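You operate a simulated robot arm through the tools that you are given. There is no shell and no other tool. Be economical: measure what you need, move in short steps, check, and stop when the job is done.

The job below is to be done with a simulated two-armed robot. You get a single attempt, and the scene is never put back.

TASK
Push the liners drawer shut. Press the near cool key three times. Open the traps drawer, take the medium green vial and leave it inside, then shut the drawer. Put the pink cartridge from the shelf under the gas panel on the top of the far oven. Fetch the vial from the bench top beside the beige pump and stand it on the orange block. Push the spare pump door shut. Fetch the glass dish and set it on the bench top beside the far oven. Open the cables drawer, take the steel cone from the black mat and put it inside, then shut the drawer. Take the water bottle and put it on the grey cupboard top. Put the bottle that says "seal water" from the bench top with the keyboard on the top of the near oven and the bottle that says "rinse" on the bench top with the round mat. Pull the plates drawer open. Any order will do. Set down upright: medium green vial, vial, steel cone, water bottle, bottle.

Only the result counts: the job must be done as asked and must still hold three seconds after the hand-in. Knocking over, shifting, dropping, spilling or breaking anything else fails it. Lids that push on must go on centred and level and be pressed home; caps that screw on are set level and turned clockwise until they are tight.

THE ROBOT
Two 7-joint arms with two-finger parallel grippers on one trunk, on a base that drives. Base frame: it is fixed to the floor where the robot stands at the start and does not move with it; the origin is under the middle of the robot, x ahead of it, y to its left, z up. Units: cm, degrees, N and s.
The left shoulder is at the start at [5, 16.8, 115.7], the right one opposite. With the tool pointing down near the work surface each hand reaches from about 10 to 64 cm from the robot's upright axis, wherever it stands, measured 20 degrees to its own side. Places, roughly: bench top beside the far oven [0, -150, 80]; bench top with the round mat [-130, 380, 80]; blend bottle, rinse bottle, seal water bottle [-250, 150, 75]; cables drawer [130, 70, 30]; cables drawer inside [130, 60, 20]; glass dish (13x13x5 cm) [-280, 120, 80]; grey cupboard top [-370, -270, 90]; liners drawer [50, -10, 30]; medium green vial [-25, -150, 75]; near cool key [30, -40, 100]; orange block (8x8x3 cm) [-430, -80, 80]; pink cartridge (4x4x15 cm) [-120, -390, 80]; plates drawer [430, 480, 30]; spare pump door [-380, -30, 90]; steel cone [-250, 125, 75]; top of the far oven (16x12 cm) [-80, -208, 124]; top of the near oven (16x12 cm) [42, -42, 124]; traps drawer [-40, -160, 60]; traps drawer inside [-30, -170, 60]; vial [-400, -50, 75]; water bottle [-250, 150, 75]. Payload 1.57 kg a hand.
The tool frame of a hand sits at the grasp point between the pads (the TCP): z along the fingers, y along the line on which they close. The tips reach 3 cm beyond it. Largest opening 8 cm; finger width 1.7, thickness 1.2; the body of the gripper, 4 by 8.2 cm, starts 8 cm behind the TCP.
Orientation is that of the tool frame in the base frame, as a unit quaternion [x, y, z, w]. With the fingers straight down and closing along the base's y, the tool's x points along the base's -x, its y along +y and its z along -z.

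THE INTERFACE
- The arms move only by the tool play_rows. It takes "left_increments", "right_increments" or both (then of equal length, played together; a hand with none holds still); each is a list of rows, each a list of 7 numbers: the turn, a rotation vector about the base's x, y, z in degrees, then the shift along the base's x, y, z in m, then the opening, from 0 (shut) to 1 (fully open). In form: [[rx, ry, rz, dx, dy, dz, claw], ...]. A call has 1 to 8 rows; each row is the pose to reach, as a shift and turn from the pose commanded when the call began. Rows are played at 5 a second. More than 5 cm and 8.6 degrees between two rows, or a gripper value outside its range, and nothing of the call is played. A pose out of reach is approached as far as the arm can. The call stops where the force on the tool passes 40 N (or 10 N more than at its start, if that is more) or the arm is blocked; 0.2 s more then pass. The fingers move at their own pace (about 4.5 cm/s each) and stop on an object; they squeeze with about 38 N. The grip force told is the motor's: it shows also when the fingers shut on nothing. Time passes only in rows, and 0.2 s behind the last, so rows that repeat a pose let the fingers close. The reply holds the time, the measured pose of the TCP, the force on the tool along the base axes, the opening and the grip force, in the units named above and with some noise, with the torque about the TCP (base axes, N m) and any sound that the robot's microphone picked up.
- Cameras (640 x 400 px; columns grow to the right, rows downward): "scene" is now at [10.36, -5.34, 135.2]; the picture's right is [-0.63, -0.78, 0.00], its down [-0.55, 0.44, -0.71] and it looks along [0.55, -0.44, -0.71] (base axes); focal length 214 px, centre (320, 200). "left" rides on the left gripper at [7.2, 0.6, -12.2] in its tool frame; the picture's right is [-0.09, 1.00, 0.00], its down [-0.84, -0.08, -0.54] and it looks along [-0.54, -0.05, 0.84] (tool axes); focal length 238 px, centre (320, 200). "right" rides on the right gripper at [7.2, -0.7, -12.2] in its tool frame; the picture's right is [0.09, 1.00, 0.00], its down [-0.84, 0.08, -0.54] and it looks along [-0.54, 0.05, 0.84] (tool axes); focal length 238 px, centre (320, 200). There is no depth. A picture from a camera that has moved, and an enlarged one, comes with that camera's place and axes in the base frame and with its lens.
- snapshot(camera): a new picture of that camera. No time passes.
- raise_lower(by): slides the trunk up (or, below 0, down) by that many cm; the arms and the scene camera ride with it, the base frame stays. It gives what a move gives, with no picture.
- steer(legs): drives the robot by 1 to 6 legs, each [ahead, left, turn to the left] in cm, cm and degrees, along the robot's own axes; the way and the turn of a leg run together, so that a leg with both is an arc; at most 150 cm and 180 degrees a leg. The arms and the cameras ride along, it lands a little off, and it stops where it bumps. It gives what a move gives.
- pan_tilt(pan, tilt): turns the head with the scene camera to pan (to the left, within 80 degrees either way) and tilt (down, from -29 to 69), counted from straight ahead of the robot. It gives what a move gives.
- zoom(camera, box): a new picture of the part [left, top, right, bottom] of that camera's present view, enlarged. No time passes.
- job_done(): hands the job in; it is judged then, once.

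Work in short steps. Places have to be worked out from the pictures, the camera data and where the tool is seen: move nearer, look again, correct. Check each grasp and each placing, and mend what went wrong. You have 567 turns and 370 pictures in all, those below and enlarged ones among them. Open the grippers and draw the arms clear of the work before you hand the job in, unless the task says otherwise; then end with one line.

The tools are called as name(argument=value, ...) on one line, values as JSON. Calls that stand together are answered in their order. play_rows: Moves the arms, as the interface text tells. Its arguments: {"type":"object","properties":{"left_increments":{"type":"array"},"right_increments":{"type":"array"}},"required":[]} The other tools are called the same way: raise_lower (by) slides the trunk up or down; steer (legs) drives the base; pan_tilt (pan, tilt) turns the head that bears the scene camera; snapshot (camera) takes a picture; zoom (camera, box) takes an enlarged picture of a part of a camera's view; job_done () hands the job in.

At the start:

```text
t: 0.0
left_position: [47.38, -1.55, 100.02]
left_tcp_rot: [0.001, 1.0, 0.001, 0.0]
left_ft_force: [-0.1, -0.9, -0.2]
left_wrist_torque: [-0.02, -0.04, 0.0]
left_opening: 7.99
left_finger_force: 0.1
right_position: [26.96, -30.88, 99.97]
right_tcp_rot: [0.0, 1.0, 0.0, 0.001]
right_ft_force: [-0.2, 0.2, 0.2]
right_wrist_torque: [0.04, -0.01, 0.02]
right_opening: 8.0
right_finger_force: 0.0
trunk travel left (down, up): [-32.5, 11.8]
robot x, y, heading: [-0.02, -0.0, -0.1]
head pan, tilt: [-38.8, 45.1]
```

scene: 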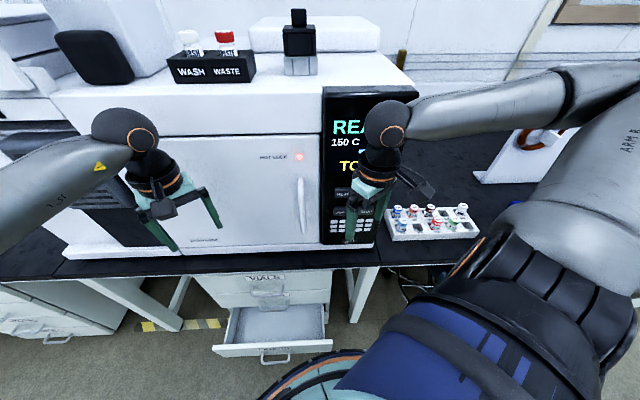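
right: 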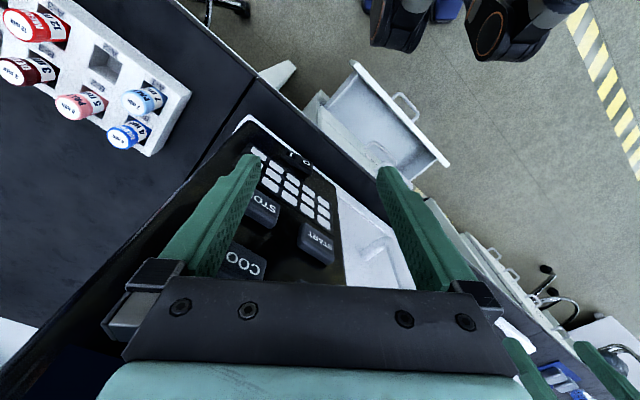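
left: 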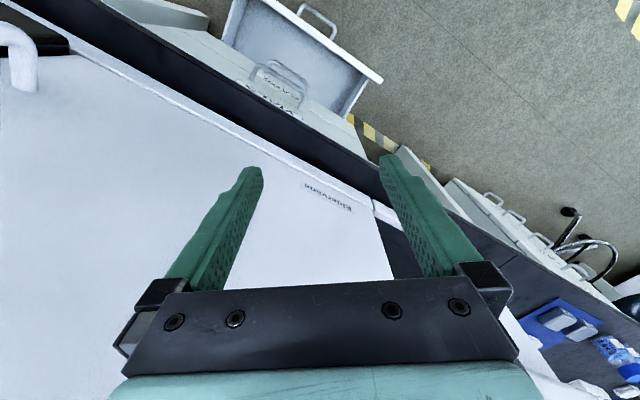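

The near oven stands ahead-right, with an open drawer below it (probably liners). I zoom in to see the keys and the drawer.

zoom(camera="scene", box=[200, 80, 420, 220])

zoom(camera="scene", box=[180, 250, 400, 390])

zoom(camera="right", box=[180, 60, 460, 300])

```text
2.86 times, centred on (310, 150) of scene
camera zoom: at [10.36, -5.34, 135.2], right [-0.63, -0.78, 0.0], down [-0.55, 0.44, -0.71], along [0.55, -0.44, -0.71], focal length 613 px, centre (349, 343)
```

zoom: 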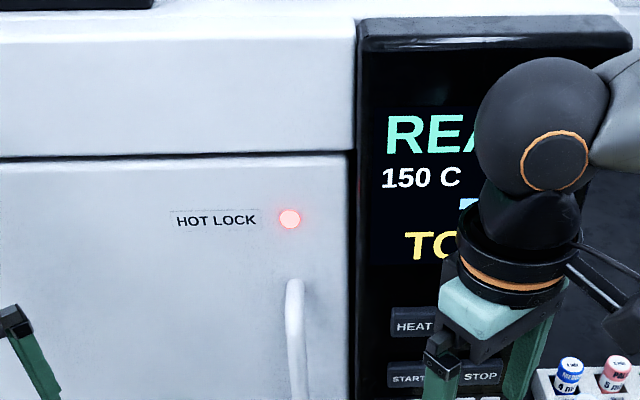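

```text
2.86 times, centred on (290, 320) of scene
camera zoom: at [10.36, -5.34, 135.2], right [-0.63, -0.78, 0.0], down [-0.55, 0.44, -0.71], along [0.55, -0.44, -0.71], focal length 613 px, centre (406, -143)
```

zoom: 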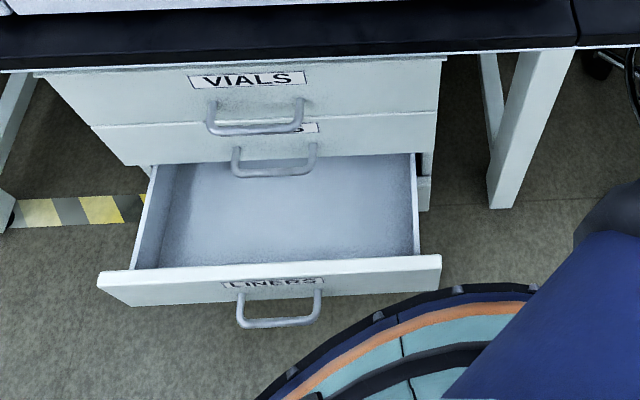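

```text
1.67 times, centred on (320, 180) of right
camera zoom: at [19.72, -31.86, 112.06], right [-0.09, 1.0, 0.0], down [0.84, 0.08, 0.54], along [0.54, 0.05, -0.84], focal length 397 px, centre (320, 233)
```

zoom: 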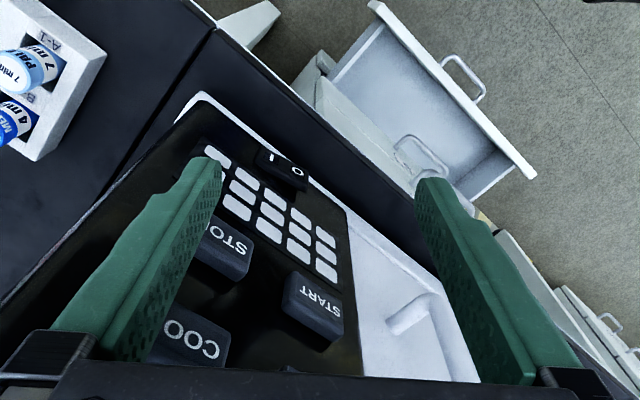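

The COOL key works out at about [30.6, -35.5, 102.5] on a vertical front facing [-0.78, 0.63]. Before moving the base, I look around the room.

pan_tilt(pan=75, tilt=20)

snapshot(camera="scene")

pan_tilt(pan=10, tilt=25)

snapshot(camera="scene")

pan_tilt(pan=-80, tilt=20)

snapshot(camera="scene")

```text
t: 1.9
left_position: [47.35, -1.58, 99.99]
left_tcp_rot: [-0.001, 1.0, 0.0, 0.001]
left_ft_force: [0.5, -0.3, -0.4]
left_wrist_torque: [-0.02, 0.0, 0.02]
left_opening: 8.0
left_finger_force: 0.0
right_position: [26.98, -30.88, 99.98]
right_tcp_rot: [0.0, 1.0, 0.0, 0.001]
right_ft_force: [-0.1, 0.5, 0.3]
right_wrist_torque: [-0.02, 0.0, 0.01]
right_opening: 8.0
right_finger_force: 0.1
trunk travel left (down, up): [-32.5, 11.8]
robot x, y, heading: [-0.06, -0.01, -0.2]
head pan, tilt: [75.0, 20.0]
```

```text
363 pictures are left
camera scene: at [6.43, 8.74, 139.07], right [0.97, -0.26, 0.0], down [-0.09, -0.33, -0.94], along [0.24, 0.91, -0.34], focal length 214 px, centre (320, 200)
```

scene: 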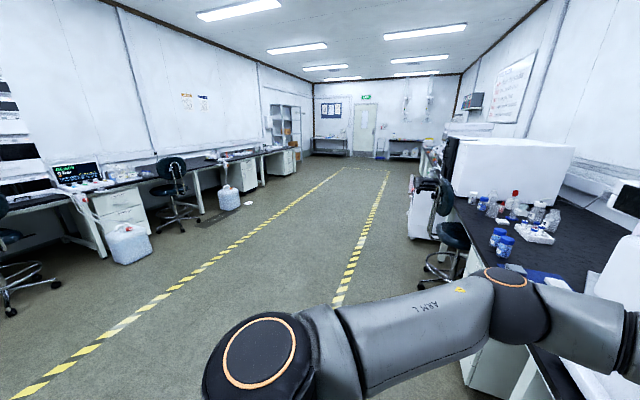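

```text
t: 3.3
left_position: [47.39, -1.61, 99.97]
left_tcp_rot: [0.0, 1.0, 0.001, 0.0]
left_ft_force: [1.0, -0.7, 0.0]
left_wrist_torque: [-0.02, 0.0, -0.01]
left_opening: 7.98
left_finger_force: 0.0
right_position: [27.02, -30.8, 99.93]
right_tcp_rot: [0.0, 1.0, 0.0, 0.0]
right_ft_force: [-0.3, 0.3, 0.0]
right_wrist_torque: [0.01, 0.01, -0.01]
right_opening: 7.99
right_finger_force: 0.1
trunk travel left (down, up): [-32.5, 11.8]
robot x, y, heading: [0.71, 0.05, 0.1]
head pan, tilt: [10.0, 25.0]
```

```text
362 pictures are left
camera scene: at [13.09, 1.35, 138.26], right [0.17, -0.98, 0.0], down [-0.42, -0.07, -0.91], along [0.89, 0.16, -0.42], focal length 214 px, centre (320, 200)
```

scene: 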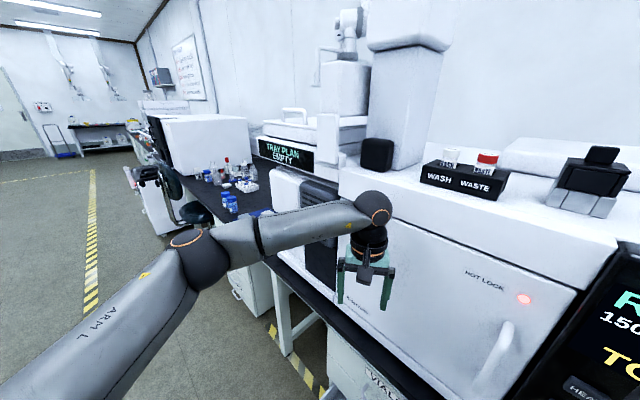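

```text
t: 4.9
left_position: [47.48, -1.56, 99.94]
left_tcp_rot: [0.0, 1.0, 0.0, 0.0]
left_ft_force: [1.0, 0.6, -0.6]
left_wrist_torque: [0.01, -0.02, 0.01]
left_opening: 8.01
left_finger_force: 0.0
right_position: [26.87, -30.92, 100.06]
right_tcp_rot: [0.0, 1.0, 0.0, 0.001]
right_ft_force: [0.2, -0.6, -0.2]
right_wrist_torque: [-0.02, 0.0, -0.03]
right_opening: 8.0
right_finger_force: 0.1
trunk travel left (down, up): [-32.5, 11.8]
robot x, y, heading: [0.1, 0.13, 0.2]
head pan, tilt: [-80.0, 20.0]
```

```text
361 pictures are left
camera scene: at [5.64, -9.42, 139.07], right [-0.98, -0.17, 0.0], down [-0.06, 0.34, -0.94], along [0.16, -0.93, -0.34], focal length 214 px, centre (320, 200)
```

scene: 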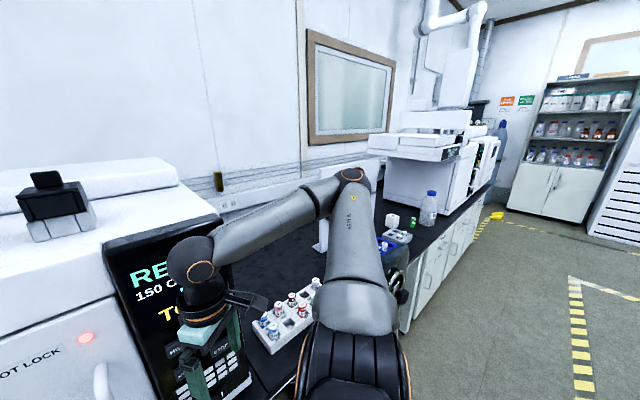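

The room's axis runs about 51° from x; my oven front faces the aisle. I back off 18 cm along the aisle normal, then turn right 39° to face the oven squarely.

steer(legs=[[-14, 11.3, 0], [0, 0, -39]])

pan_tilt(pan=0, tilt=50)

snapshot(camera="scene")

```text
t: 8.4
left_position: [21.8, -19.79, 100.02]
left_tcp_rot: [0.333, 0.943, 0.0, 0.0]
left_ft_force: [-0.3, 0.1, -0.2]
left_wrist_torque: [0.02, -0.05, 0.01]
left_opening: 8.01
left_finger_force: 0.0
right_position: [-12.63, -29.9, 100.09]
right_tcp_rot: [0.333, 0.943, 0.001, -0.001]
right_ft_force: [0.1, 0.1, 0.8]
right_wrist_torque: [0.02, 0.01, 0.02]
right_opening: 7.99
right_finger_force: 0.1
trunk travel left (down, up): [-32.5, 11.8]
robot x, y, heading: [-14.22, 11.27, -39.1]
head pan, tilt: [-80.0, 20.0]
```

```text
t: 9.9
left_position: [21.65, -19.78, 100.11]
left_tcp_rot: [0.333, 0.943, 0.0, 0.0]
left_ft_force: [0.7, 0.0, 0.1]
left_wrist_torque: [0.0, -0.02, 0.0]
left_opening: 7.99
left_finger_force: 0.0
right_position: [-12.44, -29.8, 99.96]
right_tcp_rot: [0.332, 0.943, -0.001, 0.001]
right_ft_force: [0.8, -0.5, 0.5]
right_wrist_torque: [-0.01, 0.02, -0.05]
right_opening: 7.99
right_finger_force: 0.1
trunk travel left (down, up): [-32.5, 11.8]
robot x, y, heading: [-14.02, 11.06, -39.0]
head pan, tilt: [0.0, 50.0]
```

```text
360 pictures are left
camera scene: at [-4.97, 3.6, 134.52], right [-0.63, -0.78, 0.0], down [-0.6, 0.48, -0.64], along [0.5, -0.4, -0.77], focal length 214 px, centre (320, 200)
```

scene: 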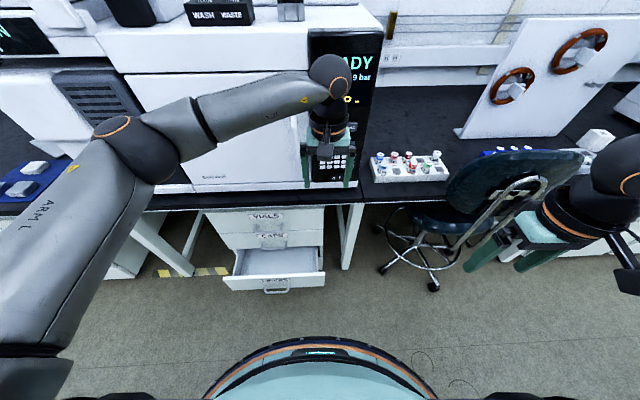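

The robot now faces the oven and the left hand is nearest the key. I tilt the left hand 60° forward with fingers shut, and line it up in front of the COOL key.

play_rows(left_increments=[[-5.36, -6.63, 0, -0.005, -0.006, 0.005, 0], [-10.7, -13.3, 0, -0.01, -0.013, 0.01, 0], [-16.1, -19.9, 0, -0.017, -0.021, 0.015, 0], [-21.4, -26.5, 0, -0.023, -0.028, 0.02, 0], [-26.8, -33.1, 0, -0.03, -0.037, 0.025, 0], [-32.1, -39.8, 0, -0.036, -0.045, 0.03, 0], [-37.5, -46.4, 0, -0.0416, -0.0515, 0.04, 0], [-37.5, -46.4, 0, -0.0416, -0.0515, 0.04, 0]])

snapshot(camera="left")

zoom(camera="scene", box=[240, 20, 460, 220])

```text
t: 11.7
left_position: [17.56, -24.96, 103.97]
left_tcp_rot: [0.288, 0.818, -0.166, 0.47]
left_ft_force: [0.5, -0.2, 0.1]
left_wrist_torque: [-0.01, 0.02, 0.0]
left_opening: 0.0
left_finger_force: 20.5
right_position: [-12.5, -29.67, 100.13]
right_tcp_rot: [0.333, 0.943, 0.0, 0.001]
right_ft_force: [-0.9, -0.7, -0.1]
right_wrist_torque: [-0.02, 0.03, -0.02]
right_opening: 8.0
right_finger_force: 0.0
trunk travel left (down, up): [-32.5, 11.8]
robot x, y, heading: [-14.28, 11.34, -38.9]
head pan, tilt: [0.0, 50.0]
```

```text
359 pictures are left
camera left: at [7.03, -15.56, 103.94], right [0.66, 0.75, 0.08], down [-0.08, -0.03, 1.0], along [0.74, -0.67, 0.04], focal length 238 px, centre (320, 200)
```

left: 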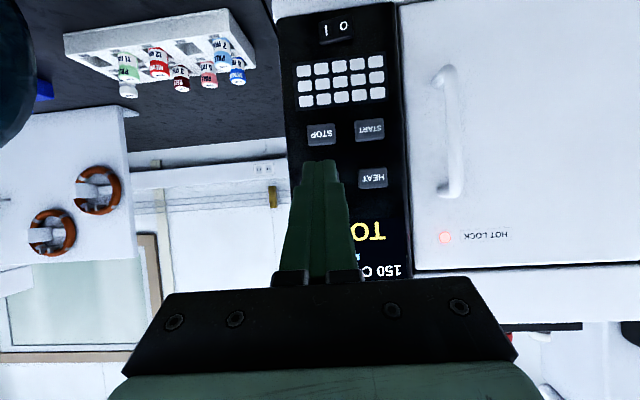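

```text
2.00 times, centred on (350, 120) of scene
camera zoom: at [-4.95, 3.61, 134.51], right [-0.63, -0.78, 0.0], down [-0.6, 0.48, -0.64], along [0.5, -0.4, -0.77], focal length 429 px, centre (260, 360)
```

zoom: 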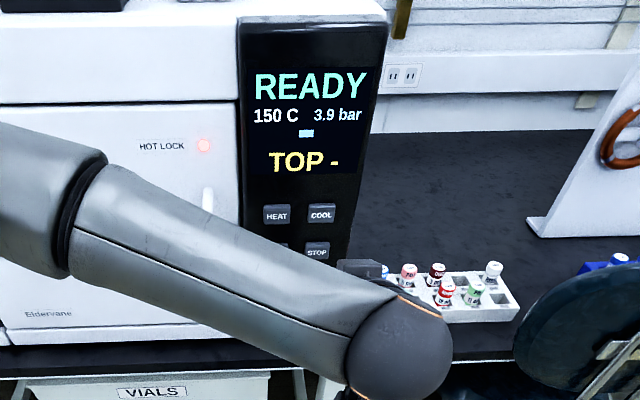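

COOL confirmed at about [30.3, -35.5, 102.9] from two views. I approach to about 2 cm short of it.

play_rows(left_increments=[[0, 0, 0, 0.031, -0.025, 0.001, 0], [0, 0, 0, 0.062, -0.05, 0.003, 0], [0, 0, 0, 0.093, -0.0765, 0.004, 0], [0, 0, 0, 0.093, -0.0765, 0.004, 0]])

snapshot(camera="left")

zoom(camera="scene", box=[300, 20, 400, 170])

```text
t: 12.7
left_position: [27.06, -32.65, 104.45]
left_tcp_rot: [0.288, 0.818, -0.165, 0.47]
left_ft_force: [-0.7, 0.6, -0.5]
left_wrist_torque: [-0.01, -0.03, 0.02]
left_opening: 0.0
left_finger_force: 20.8
right_position: [-12.55, -29.91, 100.04]
right_tcp_rot: [0.333, 0.943, 0.0, 0.001]
right_ft_force: [-0.2, 0.2, -0.1]
right_wrist_torque: [-0.02, 0.01, -0.04]
right_opening: 8.03
right_finger_force: 0.0
trunk travel left (down, up): [-32.5, 11.8]
robot x, y, heading: [-14.27, 11.13, -39.2]
head pan, tilt: [0.0, 50.0]
```

```text
357 pictures are left
camera left: at [16.45, -23.23, 104.29], right [0.66, 0.75, 0.08], down [-0.08, -0.03, 1.0], along [0.74, -0.67, 0.04], focal length 238 px, centre (320, 200)
```

left: 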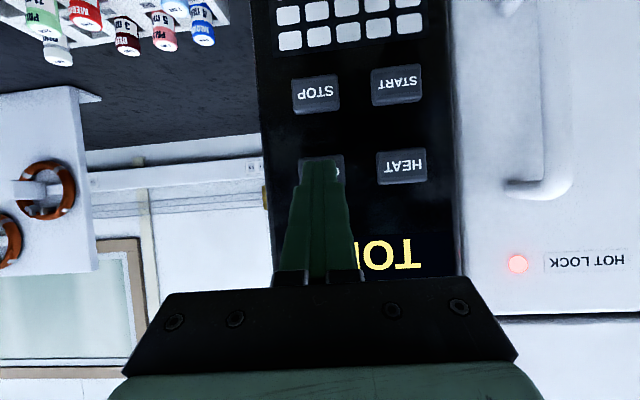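

```text
2.67 times, centred on (350, 95) of scene
camera zoom: at [-4.97, 3.62, 134.52], right [-0.63, -0.78, 0.0], down [-0.6, 0.48, -0.64], along [0.5, -0.4, -0.77], focal length 572 px, centre (240, 480)
```

zoom: 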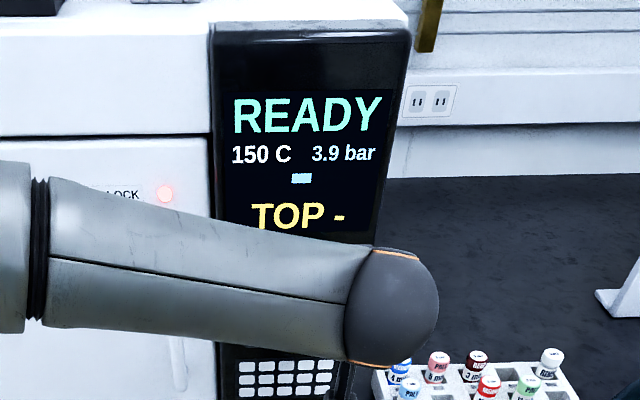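

The tip is over the COOL key. I press in small steps, and watch force and sound.

play_rows(left_increments=[[0, 0, 0, 0.0078, -0.0063, 0, 0], [0, 0, 0, 0.0117, -0.0095, 0, 0], [0, 0, 0, 0.0148, -0.012, 0, 0], [0, 0, 0, 0.0171, -0.0139, 0, 0]])

```text
t: 13.7
left_position: [28.4, -33.85, 104.39]
left_tcp_rot: [0.29, 0.818, -0.166, 0.468]
left_ft_force: [-11.1, 18.2, -2.6]
left_wrist_torque: [0.16, 0.13, 0.2]
left_opening: 0.0
left_finger_force: 21.4
right_position: [-12.56, -29.56, 100.02]
right_tcp_rot: [0.333, 0.943, 0.0, 0.001]
right_ft_force: [-0.1, 0.5, 0.4]
right_wrist_torque: [0.03, -0.02, 0.05]
right_opening: 8.02
right_finger_force: 0.1
trunk travel left (down, up): [-32.5, 11.8]
robot x, y, heading: [-13.73, 11.14, -39.0]
head pan, tilt: [0.0, 50.0]
heard: click
```

One click heard. I release and look at the display.

play_rows(left_increments=[[0, 0, 0, -0.008, 0.0065, 0, 0], [0, 0, 0, -0.0148, 0.012, 0, 0], [0, 0, 0, -0.0171, 0.0139, 0, 0]])

zoom(camera="scene", box=[300, 20, 400, 170])

```text
t: 14.5
left_position: [26.97, -32.6, 104.47]
left_tcp_rot: [0.288, 0.818, -0.166, 0.47]
left_ft_force: [-0.3, 0.0, 0.4]
left_wrist_torque: [-0.03, -0.01, -0.03]
left_opening: 0.02
left_finger_force: 21.0
right_position: [-12.62, -29.78, 100.02]
right_tcp_rot: [0.333, 0.943, 0.0, -0.001]
right_ft_force: [0.0, 0.3, 0.5]
right_wrist_torque: [0.0, -0.01, 0.01]
right_opening: 8.03
right_finger_force: 0.0
trunk travel left (down, up): [-32.5, 11.8]
robot x, y, heading: [-14.17, 11.42, -38.9]
head pan, tilt: [0.0, 50.0]
```

```text
2.67 times, centred on (350, 95) of scene
camera zoom: at [-4.96, 3.6, 134.52], right [-0.63, -0.78, 0.0], down [-0.6, 0.48, -0.64], along [0.5, -0.4, -0.77], focal length 572 px, centre (240, 480)
```

zoom: 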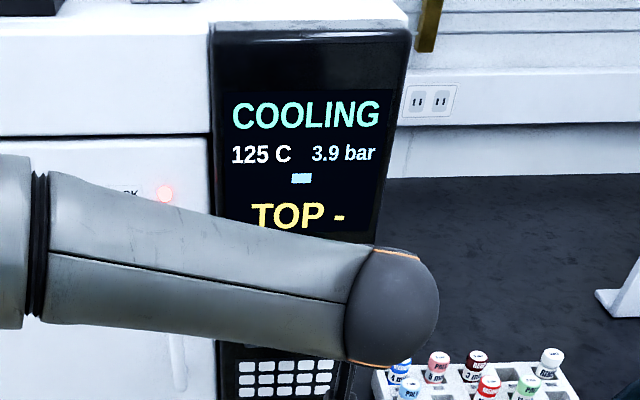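

The display now shows COOLING, 125 C. Second press, with release in the same call.

play_rows(left_increments=[[0, 0, 0, 0.0078, -0.0063, 0, 0], [0, 0, 0, 0.0117, -0.0095, 0, 0], [0, 0, 0, 0.0148, -0.012, 0, 0], [0, 0, 0, 0.0171, -0.0139, 0, 0], [0, 0, 0, 0.009, -0.007, 0, 0], [0, 0, 0, 0, 0, 0, 0]])

zoom(camera="scene", box=[300, 20, 400, 170])

```text
t: 15.9
left_position: [26.97, -32.62, 104.47]
left_tcp_rot: [0.288, 0.818, -0.166, 0.47]
left_ft_force: [0.0, 0.2, -0.9]
left_wrist_torque: [0.01, -0.02, -0.03]
left_opening: 0.02
left_finger_force: 20.9
right_position: [-12.51, -29.81, 99.99]
right_tcp_rot: [0.333, 0.943, -0.001, 0.0]
right_ft_force: [-0.6, -0.2, 0.3]
right_wrist_torque: [-0.01, 0.0, 0.02]
right_opening: 8.02
right_finger_force: 0.0
trunk travel left (down, up): [-32.5, 11.8]
robot x, y, heading: [-14.21, 11.3, -39.1]
head pan, tilt: [0.0, 50.0]
heard: click
```

```text
2.67 times, centred on (350, 95) of scene
camera zoom: at [-4.96, 3.59, 134.52], right [-0.63, -0.78, 0.0], down [-0.6, 0.48, -0.64], along [0.5, -0.4, -0.77], focal length 572 px, centre (240, 480)
```

zoom: 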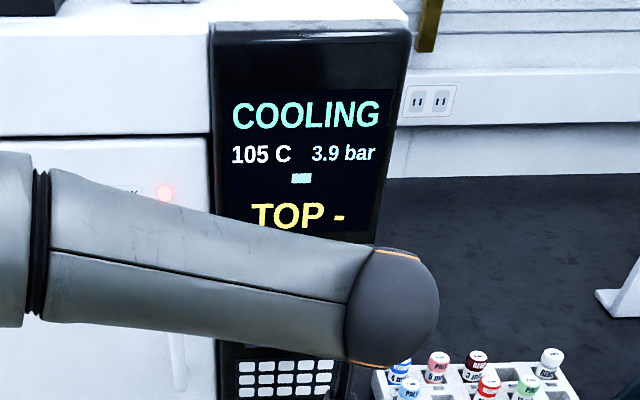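

Second click heard. Third press, then back off.

play_rows(left_increments=[[0, 0, 0, 0.0078, -0.0063, 0, 0], [0, 0, 0, 0.0117, -0.0095, 0, 0], [0, 0, 0, 0.0148, -0.012, 0, 0], [0, 0, 0, 0.0171, -0.0139, 0, 0], [0, 0, 0, 0, 0, 0, 0], [0, 0, 0, -0.031, 0.025, 0, 0], [0, 0, 0, -0.062, 0.05, 0, 0], [0, 0, 0, -0.093, 0.075, 0, 0]])

zoom(camera="scene", box=[200, 20, 400, 170])

```text
t: 17.7
left_position: [17.59, -24.94, 104.47]
left_tcp_rot: [0.288, 0.818, -0.166, 0.47]
left_ft_force: [0.5, 1.1, 0.3]
left_wrist_torque: [0.01, 0.05, 0.0]
left_opening: 0.01
left_finger_force: 21.8
right_position: [-12.63, -29.74, 100.0]
right_tcp_rot: [0.333, 0.943, 0.0, 0.0]
right_ft_force: [0.1, 0.7, 0.5]
right_wrist_torque: [0.01, -0.02, 0.01]
right_opening: 7.99
right_finger_force: 0.1
trunk travel left (down, up): [-32.5, 11.8]
robot x, y, heading: [-14.23, 11.42, -39.1]
head pan, tilt: [0.0, 50.0]
heard: click
```

```text
2.67 times, centred on (300, 95) of scene
camera zoom: at [-5.0, 3.61, 134.52], right [-0.63, -0.78, 0.0], down [-0.6, 0.48, -0.64], along [0.5, -0.4, -0.77], focal length 572 px, centre (373, 480)
```

zoom: 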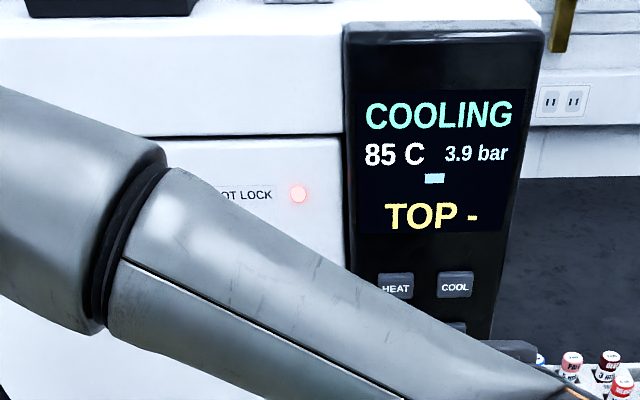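

Three presses registered. Now for the liners drawer, whose front is near [33, -3, 45]. I back off 20 cm, lower the trunk, and swing the left hand across.

steer(legs=[[-20, 0, 0]])

raise_lower(by=-31)

play_rows(left_increments=[[-1.5, -1.9, 0, 0.0245, 0.0304, -0.03, 0], [-3.1, -3.9, 0, 0.049, 0.0608, -0.06, 0], [-4.7, -5.9, 0, 0.0735, 0.0912, -0.09, 0], [-6.3, -7.8, 0, 0.098, 0.1216, -0.12, 0], [-7.9, -9.7, 0, 0.1225, 0.152, -0.15, 0], [-9.5, -11.7, 0, 0.147, 0.182, -0.18, 0], [-11, -13.6, 0, 0.17, 0.21, -0.22, 0], [-12.6, -15.6, 0, 0.17, 0.21, -0.25, 0]])

snapshot(camera="scene")

snapshot(camera="left")

```text
t: 19.3
left_position: [1.98, -12.19, 104.45]
left_tcp_rot: [0.288, 0.818, -0.166, 0.469]
left_ft_force: [0.8, 0.2, -0.8]
left_wrist_torque: [-0.04, 0.03, -0.01]
left_opening: 0.02
left_finger_force: 21.7
right_position: [-28.32, -17.05, 100.11]
right_tcp_rot: [0.333, 0.943, 0.0, -0.001]
right_ft_force: [0.1, 0.1, -0.6]
right_wrist_torque: [0.02, 0.0, 0.01]
right_opening: 8.0
right_finger_force: 0.0
trunk travel left (down, up): [-32.5, 11.8]
robot x, y, heading: [-29.66, 23.53, -39.0]
head pan, tilt: [0.0, 50.0]
```

```text
t: 22.4
left_position: [1.95, -12.36, 73.55]
left_tcp_rot: [0.29, 0.818, -0.166, 0.469]
left_ft_force: [-0.1, -0.2, 0.1]
left_wrist_torque: [-0.03, 0.0, 0.02]
left_opening: 0.03
left_finger_force: 21.5
right_position: [-28.46, -17.18, 69.01]
right_tcp_rot: [0.333, 0.943, 0.001, 0.0]
right_ft_force: [0.0, 0.2, 0.7]
right_wrist_torque: [0.01, -0.01, 0.01]
right_opening: 8.0
right_finger_force: 0.0
trunk travel left (down, up): [-1.5, 42.8]
robot x, y, heading: [-30.13, 23.55, -38.9]
head pan, tilt: [0.0, 50.0]
```

```text
refused: row 7 steps farther than a row can; nothing moved
```

```text
352 pictures are left
camera scene: at [-20.65, 16.29, 103.52], right [-0.63, -0.78, 0.0], down [-0.6, 0.48, -0.64], along [0.5, -0.4, -0.77], focal length 214 px, centre (320, 200)
```

scene: 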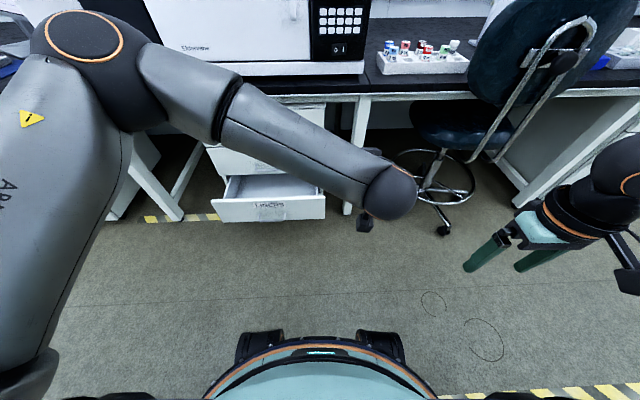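

```text
351 pictures are left
camera left: at [-8.61, -2.89, 73.37], right [0.66, 0.75, 0.08], down [-0.08, -0.03, 1.0], along [0.74, -0.67, 0.04], focal length 238 px, centre (320, 200)
```

left: 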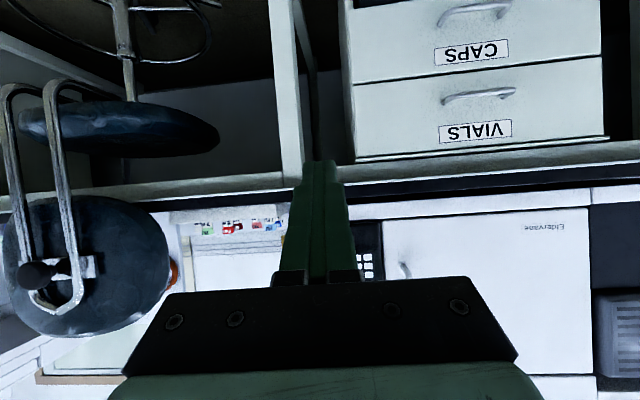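

The drawer front's label triangulates to about [37.5, -2, 31]. I swing the left hand left and down in front of it.

play_rows(left_increments=[[0, 0, 0, 0.024, 0.0296, -0.025, 0], [0, 0, 0, 0.048, 0.0592, -0.05, 0], [0, 0, 0, 0.072, 0.0888, -0.075, 0], [0, 0, 0, 0.096, 0.1184, -0.1, 0], [0, 0, 0, 0.12, 0.148, -0.125, 0], [0, 0, 0, 0.144, 0.1776, -0.15, 0], [0, 0, 0, 0.168, 0.2072, -0.175, 0], [0, 0, 0, 0.19, 0.237, -0.2, 0]])

play_rows(left_increments=[[0, 0, 0, 0, 0, -0.04, 0], [0, 0, 0, 0, 0, -0.08, 0], [0, 0, 0, 0, 0, -0.12, 0], [0, 0, 0, 0, 0, -0.16, 0], [0, 0, 0, 0, 0, -0.195, 0], [0, 0, 0, 0, 0, -0.195, 0]])

snapshot(camera="scene")

snapshot(camera="left")

```text
t: 24.2
left_position: [15.7, 4.52, 59.12]
left_tcp_rot: [0.287, 0.819, -0.163, 0.468]
left_ft_force: [0.5, -0.3, -0.4]
left_wrist_torque: [0.01, -0.04, -0.01]
left_opening: 0.01
left_finger_force: 21.2
left hand out of reach, approached as far as the arm can: row 6, 7, 8
right_position: [-28.32, -17.1, 69.04]
right_tcp_rot: [0.334, 0.943, 0.0, -0.001]
right_ft_force: [-0.1, -0.1, -0.2]
right_wrist_torque: [0.0, 0.01, 0.01]
right_opening: 8.0
right_finger_force: 0.1
trunk travel left (down, up): [-1.5, 42.8]
robot x, y, heading: [-30.07, 23.75, -39.1]
head pan, tilt: [0.0, 50.0]
```

```text
t: 25.6
left_position: [12.53, -1.63, 44.28]
left_tcp_rot: [0.282, 0.827, -0.147, 0.463]
left_ft_force: [0.3, 0.2, -0.2]
left_wrist_torque: [0.01, 0.0, 0.0]
left_opening: 0.0
left_finger_force: 21.3
left hand out of reach, approached as far as the arm can: row 1, 2, 3, 4, 5, 6
right_position: [-28.13, -17.12, 69.0]
right_tcp_rot: [0.334, 0.943, 0.0, 0.0]
right_ft_force: [-0.3, -0.2, 0.6]
right_wrist_torque: [0.0, 0.02, 0.03]
right_opening: 7.99
right_finger_force: 0.1
trunk travel left (down, up): [-1.5, 42.8]
robot x, y, heading: [-29.77, 23.8, -39.0]
head pan, tilt: [0.0, 50.0]
```

```text
350 pictures are left
camera scene: at [-20.65, 16.28, 103.51], right [-0.63, -0.78, 0.0], down [-0.6, 0.48, -0.64], along [0.5, -0.4, -0.77], focal length 214 px, centre (320, 200)
```

scene: 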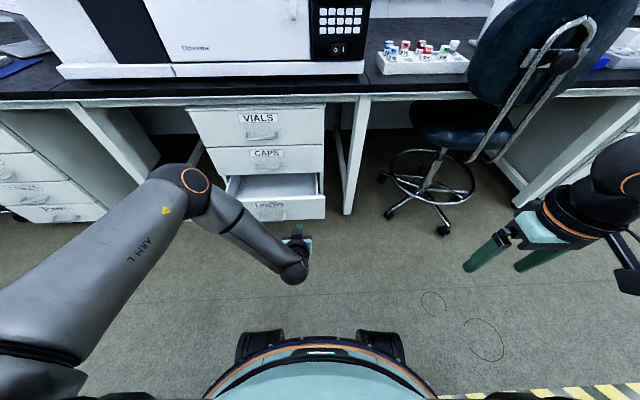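

```text
349 pictures are left
camera left: at [1.73, 7.37, 44.59], right [0.64, 0.76, 0.1], down [-0.07, -0.06, 1.0], along [0.77, -0.64, 0.01], focal length 238 px, centre (320, 200)
```

left: 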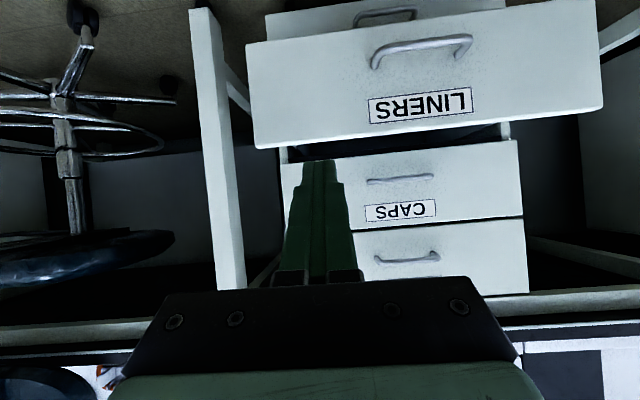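

The arm is at its reach limit there, so I bring the base 15 cm left and 10 cm forward with the hand held.

steer(legs=[[0, 15, 0], [10, 0, 0]])

play_rows(left_increments=[[0, 0, 0, 0, 0, 0, 0]])

snapshot(camera="left")

```text
t: 28.3
left_position: [29.74, 3.84, 44.35]
left_tcp_rot: [0.282, 0.827, -0.147, 0.464]
left_ft_force: [-0.1, -1.0, 0.4]
left_wrist_torque: [-0.01, -0.03, 0.03]
left_opening: 0.01
left_finger_force: 20.7
right_position: [-11.12, -11.7, 69.01]
right_tcp_rot: [0.333, 0.943, 0.0, 0.0]
right_ft_force: [-0.8, -1.1, 0.2]
right_wrist_torque: [0.01, -0.01, -0.05]
right_opening: 7.99
right_finger_force: 0.0
trunk travel left (down, up): [-1.5, 42.8]
robot x, y, heading: [-12.7, 29.05, -38.6]
head pan, tilt: [0.0, 50.0]
```

```text
t: 28.7
left_position: [29.62, 3.74, 44.28]
left_tcp_rot: [0.282, 0.826, -0.148, 0.464]
left_ft_force: [0.6, -0.2, -0.7]
left_wrist_torque: [-0.02, 0.03, 0.0]
left_opening: 0.0
left_finger_force: 21.3
right_position: [-11.02, -11.72, 69.04]
right_tcp_rot: [0.333, 0.943, 0.0, 0.0]
right_ft_force: [0.2, 0.7, 0.7]
right_wrist_torque: [-0.01, 0.02, 0.0]
right_opening: 8.01
right_finger_force: 0.1
trunk travel left (down, up): [-1.5, 42.8]
robot x, y, heading: [-12.9, 29.49, -39.0]
head pan, tilt: [0.0, 50.0]
```

```text
348 pictures are left
camera left: at [18.9, 12.83, 44.62], right [0.64, 0.76, 0.1], down [-0.07, -0.06, 1.0], along [0.77, -0.64, 0.02], focal length 238 px, centre (320, 200)
```

left: 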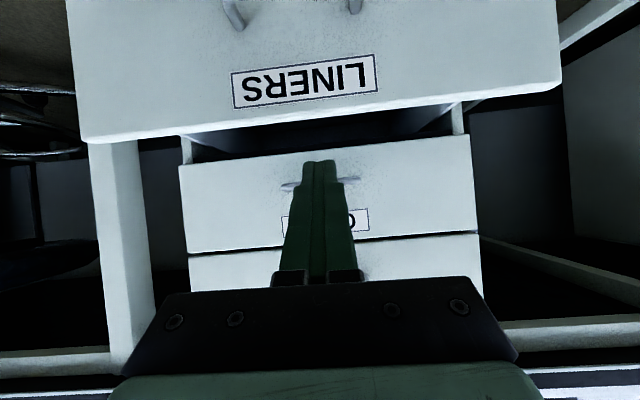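

The hand is centred in front of the drawer, 11 cm too high. I lower it.

play_rows(left_increments=[[0, 0, 0, 0, 0, -0.04, 0], [0, 0, 0, 0, 0, -0.08, 0], [0, 0, 0, 0, 0, -0.11, 0], [0, 0, 0, 0, 0, -0.11, 0]])

snapshot(camera="left")

```text
t: 29.7
left_position: [28.82, 0.46, 35.54]
left_tcp_rot: [0.278, 0.834, -0.133, 0.458]
left_ft_force: [0.5, 0.3, 0.2]
left_wrist_torque: [0.02, -0.02, 0.01]
left_opening: 0.02
left_finger_force: 21.8
left hand out of reach, approached as far as the arm can: row 1, 2, 3, 4
right_position: [-10.97, -11.7, 69.0]
right_tcp_rot: [0.333, 0.943, -0.001, 0.0]
right_ft_force: [0.3, -0.2, 0.4]
right_wrist_torque: [-0.03, 0.0, 0.03]
right_opening: 8.0
right_finger_force: 0.0
trunk travel left (down, up): [-1.5, 42.8]
robot x, y, heading: [-12.78, 29.12, -38.9]
head pan, tilt: [0.0, 50.0]
```

```text
347 pictures are left
camera left: at [17.7, 9.3, 36.12], right [0.62, 0.78, 0.11], down [-0.06, -0.09, 0.99], along [0.78, -0.62, -0.01], focal length 238 px, centre (320, 200)
```

left: 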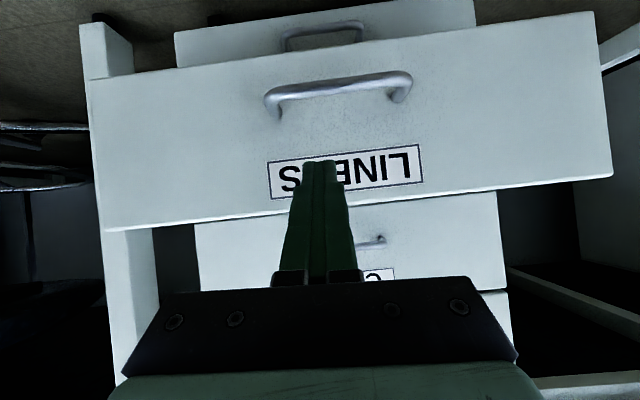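

The tip points at the LINERS label, about 6 cm off. I drive forward slowly, to push the drawer with the held hand.

steer(legs=[[10, 0, 0]])

steer(legs=[[6, 0, 0]])

snapshot(camera="scene")

```text
t: 30.9
left_position: [36.44, -5.9, 35.55]
left_tcp_rot: [0.277, 0.834, -0.132, 0.458]
left_ft_force: [0.3, 0.3, -0.1]
left_wrist_torque: [0.01, -0.02, 0.0]
left_opening: 0.01
left_finger_force: 20.8
right_position: [-3.31, -17.9, 68.98]
right_tcp_rot: [0.334, 0.943, 0.001, 0.0]
right_ft_force: [-0.7, -0.3, 0.2]
right_wrist_torque: [0.01, 0.03, 0.03]
right_opening: 7.99
right_finger_force: 0.1
trunk travel left (down, up): [-1.5, 42.8]
robot x, y, heading: [-4.89, 23.1, -38.9]
head pan, tilt: [0.0, 50.0]
```

```text
t: 31.9
left_position: [41.15, -9.68, 35.51]
left_tcp_rot: [0.277, 0.835, -0.132, 0.458]
left_ft_force: [0.7, -0.2, 0.3]
left_wrist_torque: [0.01, -0.02, 0.02]
left_opening: 0.0
left_finger_force: 21.1
right_position: [1.36, -21.62, 69.0]
right_tcp_rot: [0.333, 0.943, -0.001, -0.001]
right_ft_force: [-0.2, -0.2, -0.5]
right_wrist_torque: [0.0, 0.02, 0.03]
right_opening: 8.0
right_finger_force: 0.2
trunk travel left (down, up): [-1.5, 42.8]
robot x, y, heading: [-0.66, 19.11, -38.8]
head pan, tilt: [0.0, 50.0]
```

```text
346 pictures are left
camera scene: at [8.93, 11.66, 103.52], right [-0.63, -0.78, 0.0], down [-0.6, 0.48, -0.64], along [0.5, -0.4, -0.77], focal length 214 px, centre (320, 200)
```

scene: 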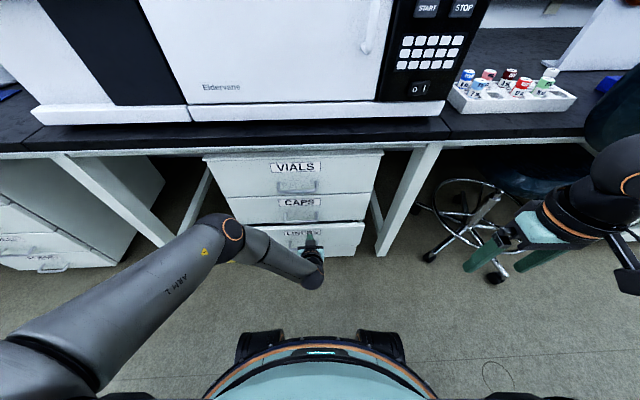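

The drawer is nearly shut. I push the last few centimetres with the arm, feeling the force.

play_rows(left_increments=[[0, 0, 0, 0.008, -0.0063, 0, 0], [0, 0, 0, 0.0156, -0.0126, 0, 0], [0, 0, 0, 0.0234, -0.019, 0, 0], [0, 0, 0, 0.031, -0.025, 0, 0], [0, 0, 0, 0.039, -0.0315, 0, 0]])

snapshot(camera="left")

```text
t: 32.9
left_position: [43.7, -11.91, 35.01]
left_tcp_rot: [0.278, 0.837, -0.131, 0.453]
left_ft_force: [-0.1, -0.6, -0.1]
left_wrist_torque: [-0.02, 0.02, -0.01]
left_opening: 0.0
left_finger_force: 21.2
right_position: [1.38, -21.78, 69.01]
right_tcp_rot: [0.333, 0.943, -0.001, 0.0]
right_ft_force: [0.1, 0.4, 0.9]
right_wrist_torque: [0.02, -0.01, 0.0]
right_opening: 7.99
right_finger_force: 0.0
trunk travel left (down, up): [-1.5, 42.8]
robot x, y, heading: [-0.2, 19.16, -38.8]
head pan, tilt: [0.0, 50.0]
stopped in row 5 (left hand): the force on the tool passed its limit at 69 N (the readings are from after the stop); the commanded pose is now the measured one
```

```text
345 pictures are left
camera left: at [32.71, -3.05, 35.88], right [0.62, 0.78, 0.11], down [-0.05, -0.1, 0.99], along [0.78, -0.62, -0.02], focal length 238 px, centre (320, 200)
```

left: 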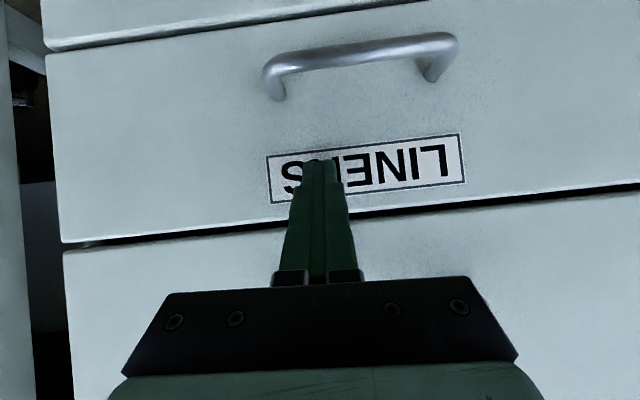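

The drawer is home against its stop. I back away, raise the trunk, and untilt the left hand.

steer(legs=[[-35, 0, 0]])

raise_lower(by=31)

play_rows(left_increments=[[5.3, 6.6, 0, 0.0, 0.0, 0.03, 0.3], [10.6, 13.2, 0, 0, 0, 0.06, 0.3], [16, 19.8, 0, -0.01, 0, 0.09, 0.5], [21.3, 26.4, 0, -0.02, 0.0, 0.12, 0.8], [26.6, 33, 0, -0.02, 0.0, 0.16, 1], [32, 39.6, 0, -0.02, 0.0, 0.2, 1], [37, 46, 0, -0.02, 0.0, 0.24, 1], [37.5, 46.4, 0, -0.02, 0.0, 0.28, 1]])

```text
t: 35.2
left_position: [16.46, 10.01, 35.14]
left_tcp_rot: [0.279, 0.837, -0.131, 0.453]
left_ft_force: [0.2, -0.3, -0.1]
left_wrist_torque: [-0.01, 0.01, -0.01]
left_opening: 0.0
left_finger_force: 21.9
right_position: [-25.99, 0.44, 69.03]
right_tcp_rot: [0.333, 0.943, 0.001, 0.0]
right_ft_force: [-1.2, -0.2, 0.0]
right_wrist_torque: [-0.03, -0.01, 0.01]
right_opening: 7.97
right_finger_force: 0.2
trunk travel left (down, up): [-1.5, 42.8]
robot x, y, heading: [-27.47, 41.72, -39.2]
head pan, tilt: [0.0, 50.0]
```

```text
t: 38.3
left_position: [16.49, 10.04, 66.14]
left_tcp_rot: [0.279, 0.837, -0.131, 0.453]
left_ft_force: [0.9, 1.0, -0.5]
left_wrist_torque: [0.02, 0.05, -0.03]
left_opening: 0.01
left_finger_force: 21.2
right_position: [-25.98, 0.35, 100.04]
right_tcp_rot: [0.334, 0.942, 0.0, 0.001]
right_ft_force: [-0.9, -0.4, -0.5]
right_wrist_torque: [0.01, 0.01, -0.02]
right_opening: 8.03
right_finger_force: 0.1
trunk travel left (down, up): [-32.5, 11.8]
robot x, y, heading: [-27.21, 41.3, -38.9]
head pan, tilt: [0.0, 50.0]
```

```text
t: 40.1
left_position: [14.46, 10.02, 94.19]
left_tcp_rot: [0.333, 0.942, 0.039, -0.019]
left_ft_force: [-0.3, -0.2, 0.8]
left_wrist_torque: [-0.02, 0.0, -0.01]
left_opening: 8.02
left_finger_force: 0.1
right_position: [-26.1, 0.34, 99.97]
right_tcp_rot: [0.334, 0.943, -0.001, 0.001]
right_ft_force: [0.3, 0.3, -0.3]
right_wrist_torque: [-0.01, 0.0, 0.0]
right_opening: 7.98
right_finger_force: 0.1
trunk travel left (down, up): [-32.5, 11.8]
robot x, y, heading: [-27.5, 41.55, -39.2]
head pan, tilt: [0.0, 50.0]
```

Clear of the bench. I look right along the aisle before driving that way.

pan_tilt(pan=-60, tilt=30)

snapshot(camera="scene")

```text
t: 41.4
left_position: [14.35, 10.04, 94.03]
left_tcp_rot: [0.333, 0.942, 0.039, -0.018]
left_ft_force: [0.8, -0.2, -0.6]
left_wrist_torque: [0.0, 0.01, 0.0]
left_opening: 8.02
left_finger_force: 0.0
right_position: [-25.98, 0.42, 99.97]
right_tcp_rot: [0.334, 0.943, 0.0, 0.001]
right_ft_force: [-1.0, -0.3, 0.0]
right_wrist_torque: [-0.03, 0.01, 0.01]
right_opening: 8.0
right_finger_force: 0.0
trunk travel left (down, up): [-32.5, 11.8]
robot x, y, heading: [-27.51, 41.39, -38.9]
head pan, tilt: [-60.0, 30.0]
```

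```text
344 pictures are left
camera scene: at [-25.76, 29.65, 137.47], right [-0.99, 0.16, 0.0], down [0.08, 0.49, -0.87], along [-0.14, -0.86, -0.5], focal length 214 px, centre (320, 200)
```

scene: 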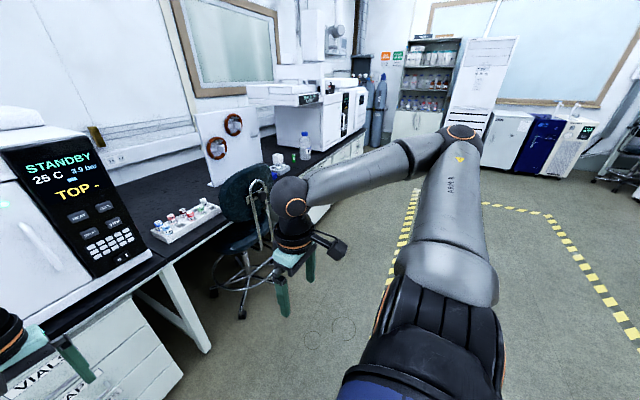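

The way along the aisle is clear. I drive 150 cm to the right.

steer(legs=[[0, -150, 0]])

pan_tilt(pan=0, tilt=35)

snapshot(camera="scene")

```text
t: 54.8
left_position: [-81.43, -107.41, 94.11]
left_tcp_rot: [0.335, 0.941, 0.038, -0.018]
left_ft_force: [-0.1, -0.4, 0.3]
left_wrist_torque: [-0.02, -0.05, -0.02]
left_opening: 7.98
left_finger_force: 0.0
right_position: [-122.08, -116.95, 99.91]
right_tcp_rot: [0.337, 0.941, 0.001, 0.0]
right_ft_force: [0.7, -1.0, 0.4]
right_wrist_torque: [0.01, -0.01, 0.01]
right_opening: 8.01
right_finger_force: 0.0
trunk travel left (down, up): [-32.5, 11.8]
robot x, y, heading: [-123.23, -75.94, -39.5]
head pan, tilt: [-60.0, 30.0]
```

```text
t: 56.1
left_position: [-81.46, -107.31, 94.14]
left_tcp_rot: [0.335, 0.941, 0.039, -0.017]
left_ft_force: [-0.4, -0.3, 0.0]
left_wrist_torque: [0.0, 0.02, 0.0]
left_opening: 8.01
left_finger_force: 0.1
right_position: [-121.9, -116.81, 99.88]
right_tcp_rot: [0.337, 0.941, 0.0, 0.0]
right_ft_force: [-0.8, -0.3, 0.1]
right_wrist_torque: [0.01, -0.03, 0.01]
right_opening: 7.98
right_finger_force: 0.2
trunk travel left (down, up): [-32.5, 11.8]
robot x, y, heading: [-122.94, -76.04, -39.4]
head pan, tilt: [0.0, 35.0]
```

```text
343 pictures are left
camera scene: at [-113.27, -84.23, 136.69], right [-0.64, -0.77, 0.0], down [-0.44, 0.36, -0.82], along [0.63, -0.52, -0.57], focal length 214 px, centre (320, 200)
```

scene: 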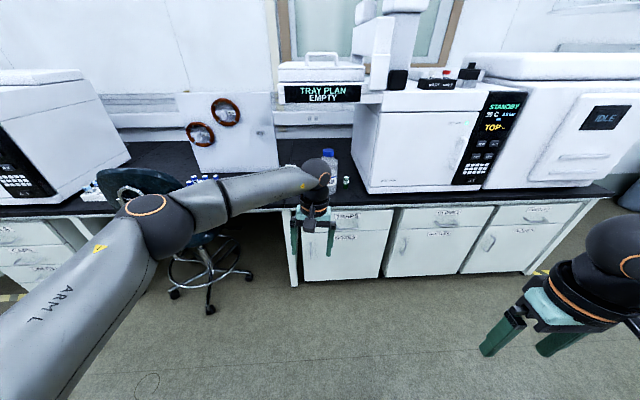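

I see the far oven, a bottle, and a green vial by it, plus drawers below. I zoom on the vial area and on the drawers.

zoom(camera="scene", box=[160, 120, 400, 270])

zoom(camera="scene", box=[290, 180, 450, 280])

```text
2.67 times, centred on (280, 195) of scene
camera zoom: at [-113.27, -84.23, 136.69], right [-0.64, -0.77, 0.0], down [-0.44, 0.36, -0.82], along [0.63, -0.52, -0.57], focal length 572 px, centre (427, 213)
```

zoom: 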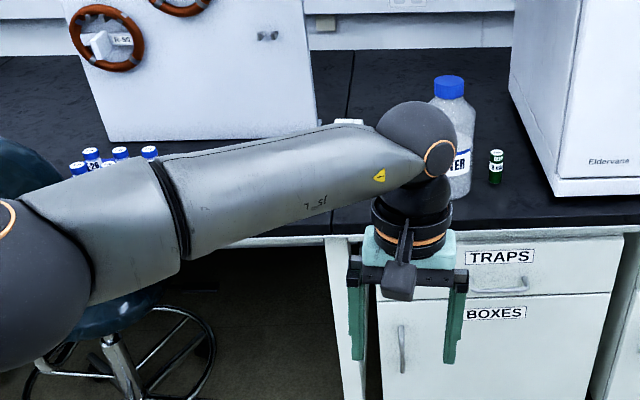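

```text
4.00 times, centred on (370, 230) of scene
camera zoom: at [-113.27, -84.23, 136.69], right [-0.64, -0.77, 0.0], down [-0.44, 0.36, -0.82], along [0.63, -0.52, -0.57], focal length 858 px, centre (120, 80)
```

zoom: 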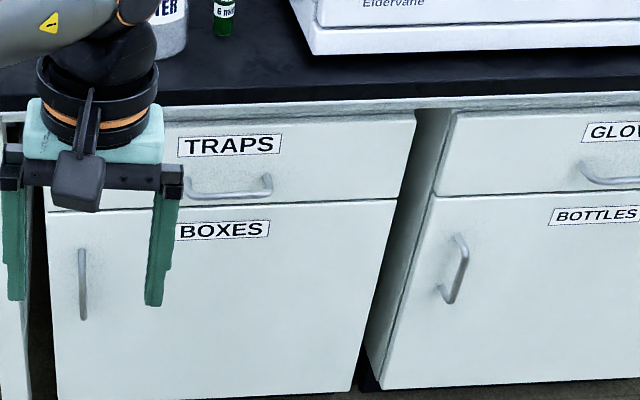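

There may be two green vials here: one right of the bottle, and one hidden by my arm. I check with the left wrist camera.

snapshot(camera="left")

```text
340 pictures are left
camera left: at [-86.43, -103.33, 106.7], right [0.7, 0.71, 0.06], down [0.6, -0.63, 0.49], along [0.38, -0.31, -0.87], focal length 238 px, centre (320, 200)
```

left: 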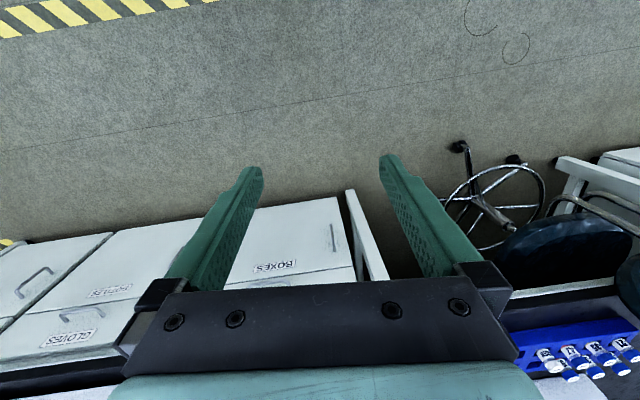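

I move the left hand aside and back so the head camera can see the bench.

play_rows(left_increments=[[0, 0, 0, 0, 0.045, 0.01, 1], [0, 0, 0, 0, 0.09, 0.02, 1], [0, 0, 0, 0, 0.135, 0.03, 1], [0, 0, 0, 0, 0.18, 0.04, 1], [0, 0, 0, 0, 0.225, 0.05, 1], [0, 0, 0, 0, 0.26, 0.06, 1]])

steer(legs=[[18, 0, 0]])

zoom(camera="scene", box=[160, 110, 480, 310])

```text
t: 57.5
left_position: [-81.42, -81.27, 100.23]
left_tcp_rot: [0.335, 0.941, 0.039, -0.018]
left_ft_force: [-0.3, -0.2, -0.6]
left_wrist_torque: [-0.01, -0.02, 0.0]
left_opening: 7.99
left_finger_force: 0.0
right_position: [-121.93, -116.86, 99.91]
right_tcp_rot: [0.337, 0.941, 0.0, -0.001]
right_ft_force: [-0.1, 0.0, 0.3]
right_wrist_torque: [0.02, -0.03, 0.03]
right_opening: 8.01
right_finger_force: 0.1
trunk travel left (down, up): [-32.5, 11.8]
robot x, y, heading: [-123.31, -75.83, -39.4]
head pan, tilt: [0.0, 35.0]
```

```text
t: 59.0
left_position: [-67.7, -92.79, 100.26]
left_tcp_rot: [0.336, 0.941, 0.039, -0.019]
left_ft_force: [0.1, 0.6, -0.2]
left_wrist_torque: [0.04, 0.01, 0.01]
left_opening: 8.0
left_finger_force: 0.1
right_position: [-108.3, -128.2, 99.94]
right_tcp_rot: [0.338, 0.941, 0.001, 0.0]
right_ft_force: [-0.2, -0.6, -0.2]
right_wrist_torque: [0.01, 0.04, 0.02]
right_opening: 7.98
right_finger_force: 0.0
trunk travel left (down, up): [-32.5, 11.8]
robot x, y, heading: [-108.97, -87.32, -39.6]
head pan, tilt: [0.0, 35.0]
```

```text
2.00 times, centred on (320, 210) of scene
camera zoom: at [-99.52, -95.57, 136.68], right [-0.64, -0.77, 0.0], down [-0.44, 0.37, -0.82], along [0.63, -0.52, -0.57], focal length 429 px, centre (320, 180)
```

zoom: 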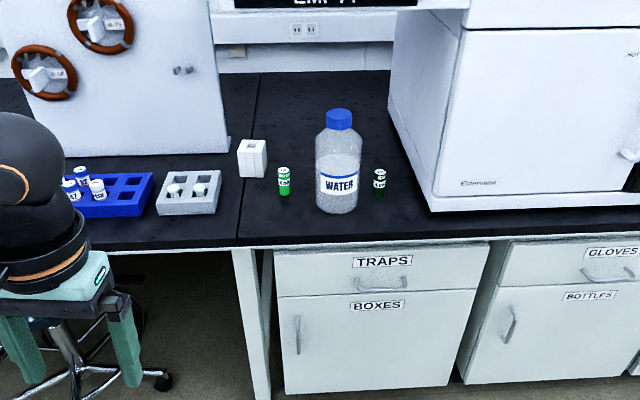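

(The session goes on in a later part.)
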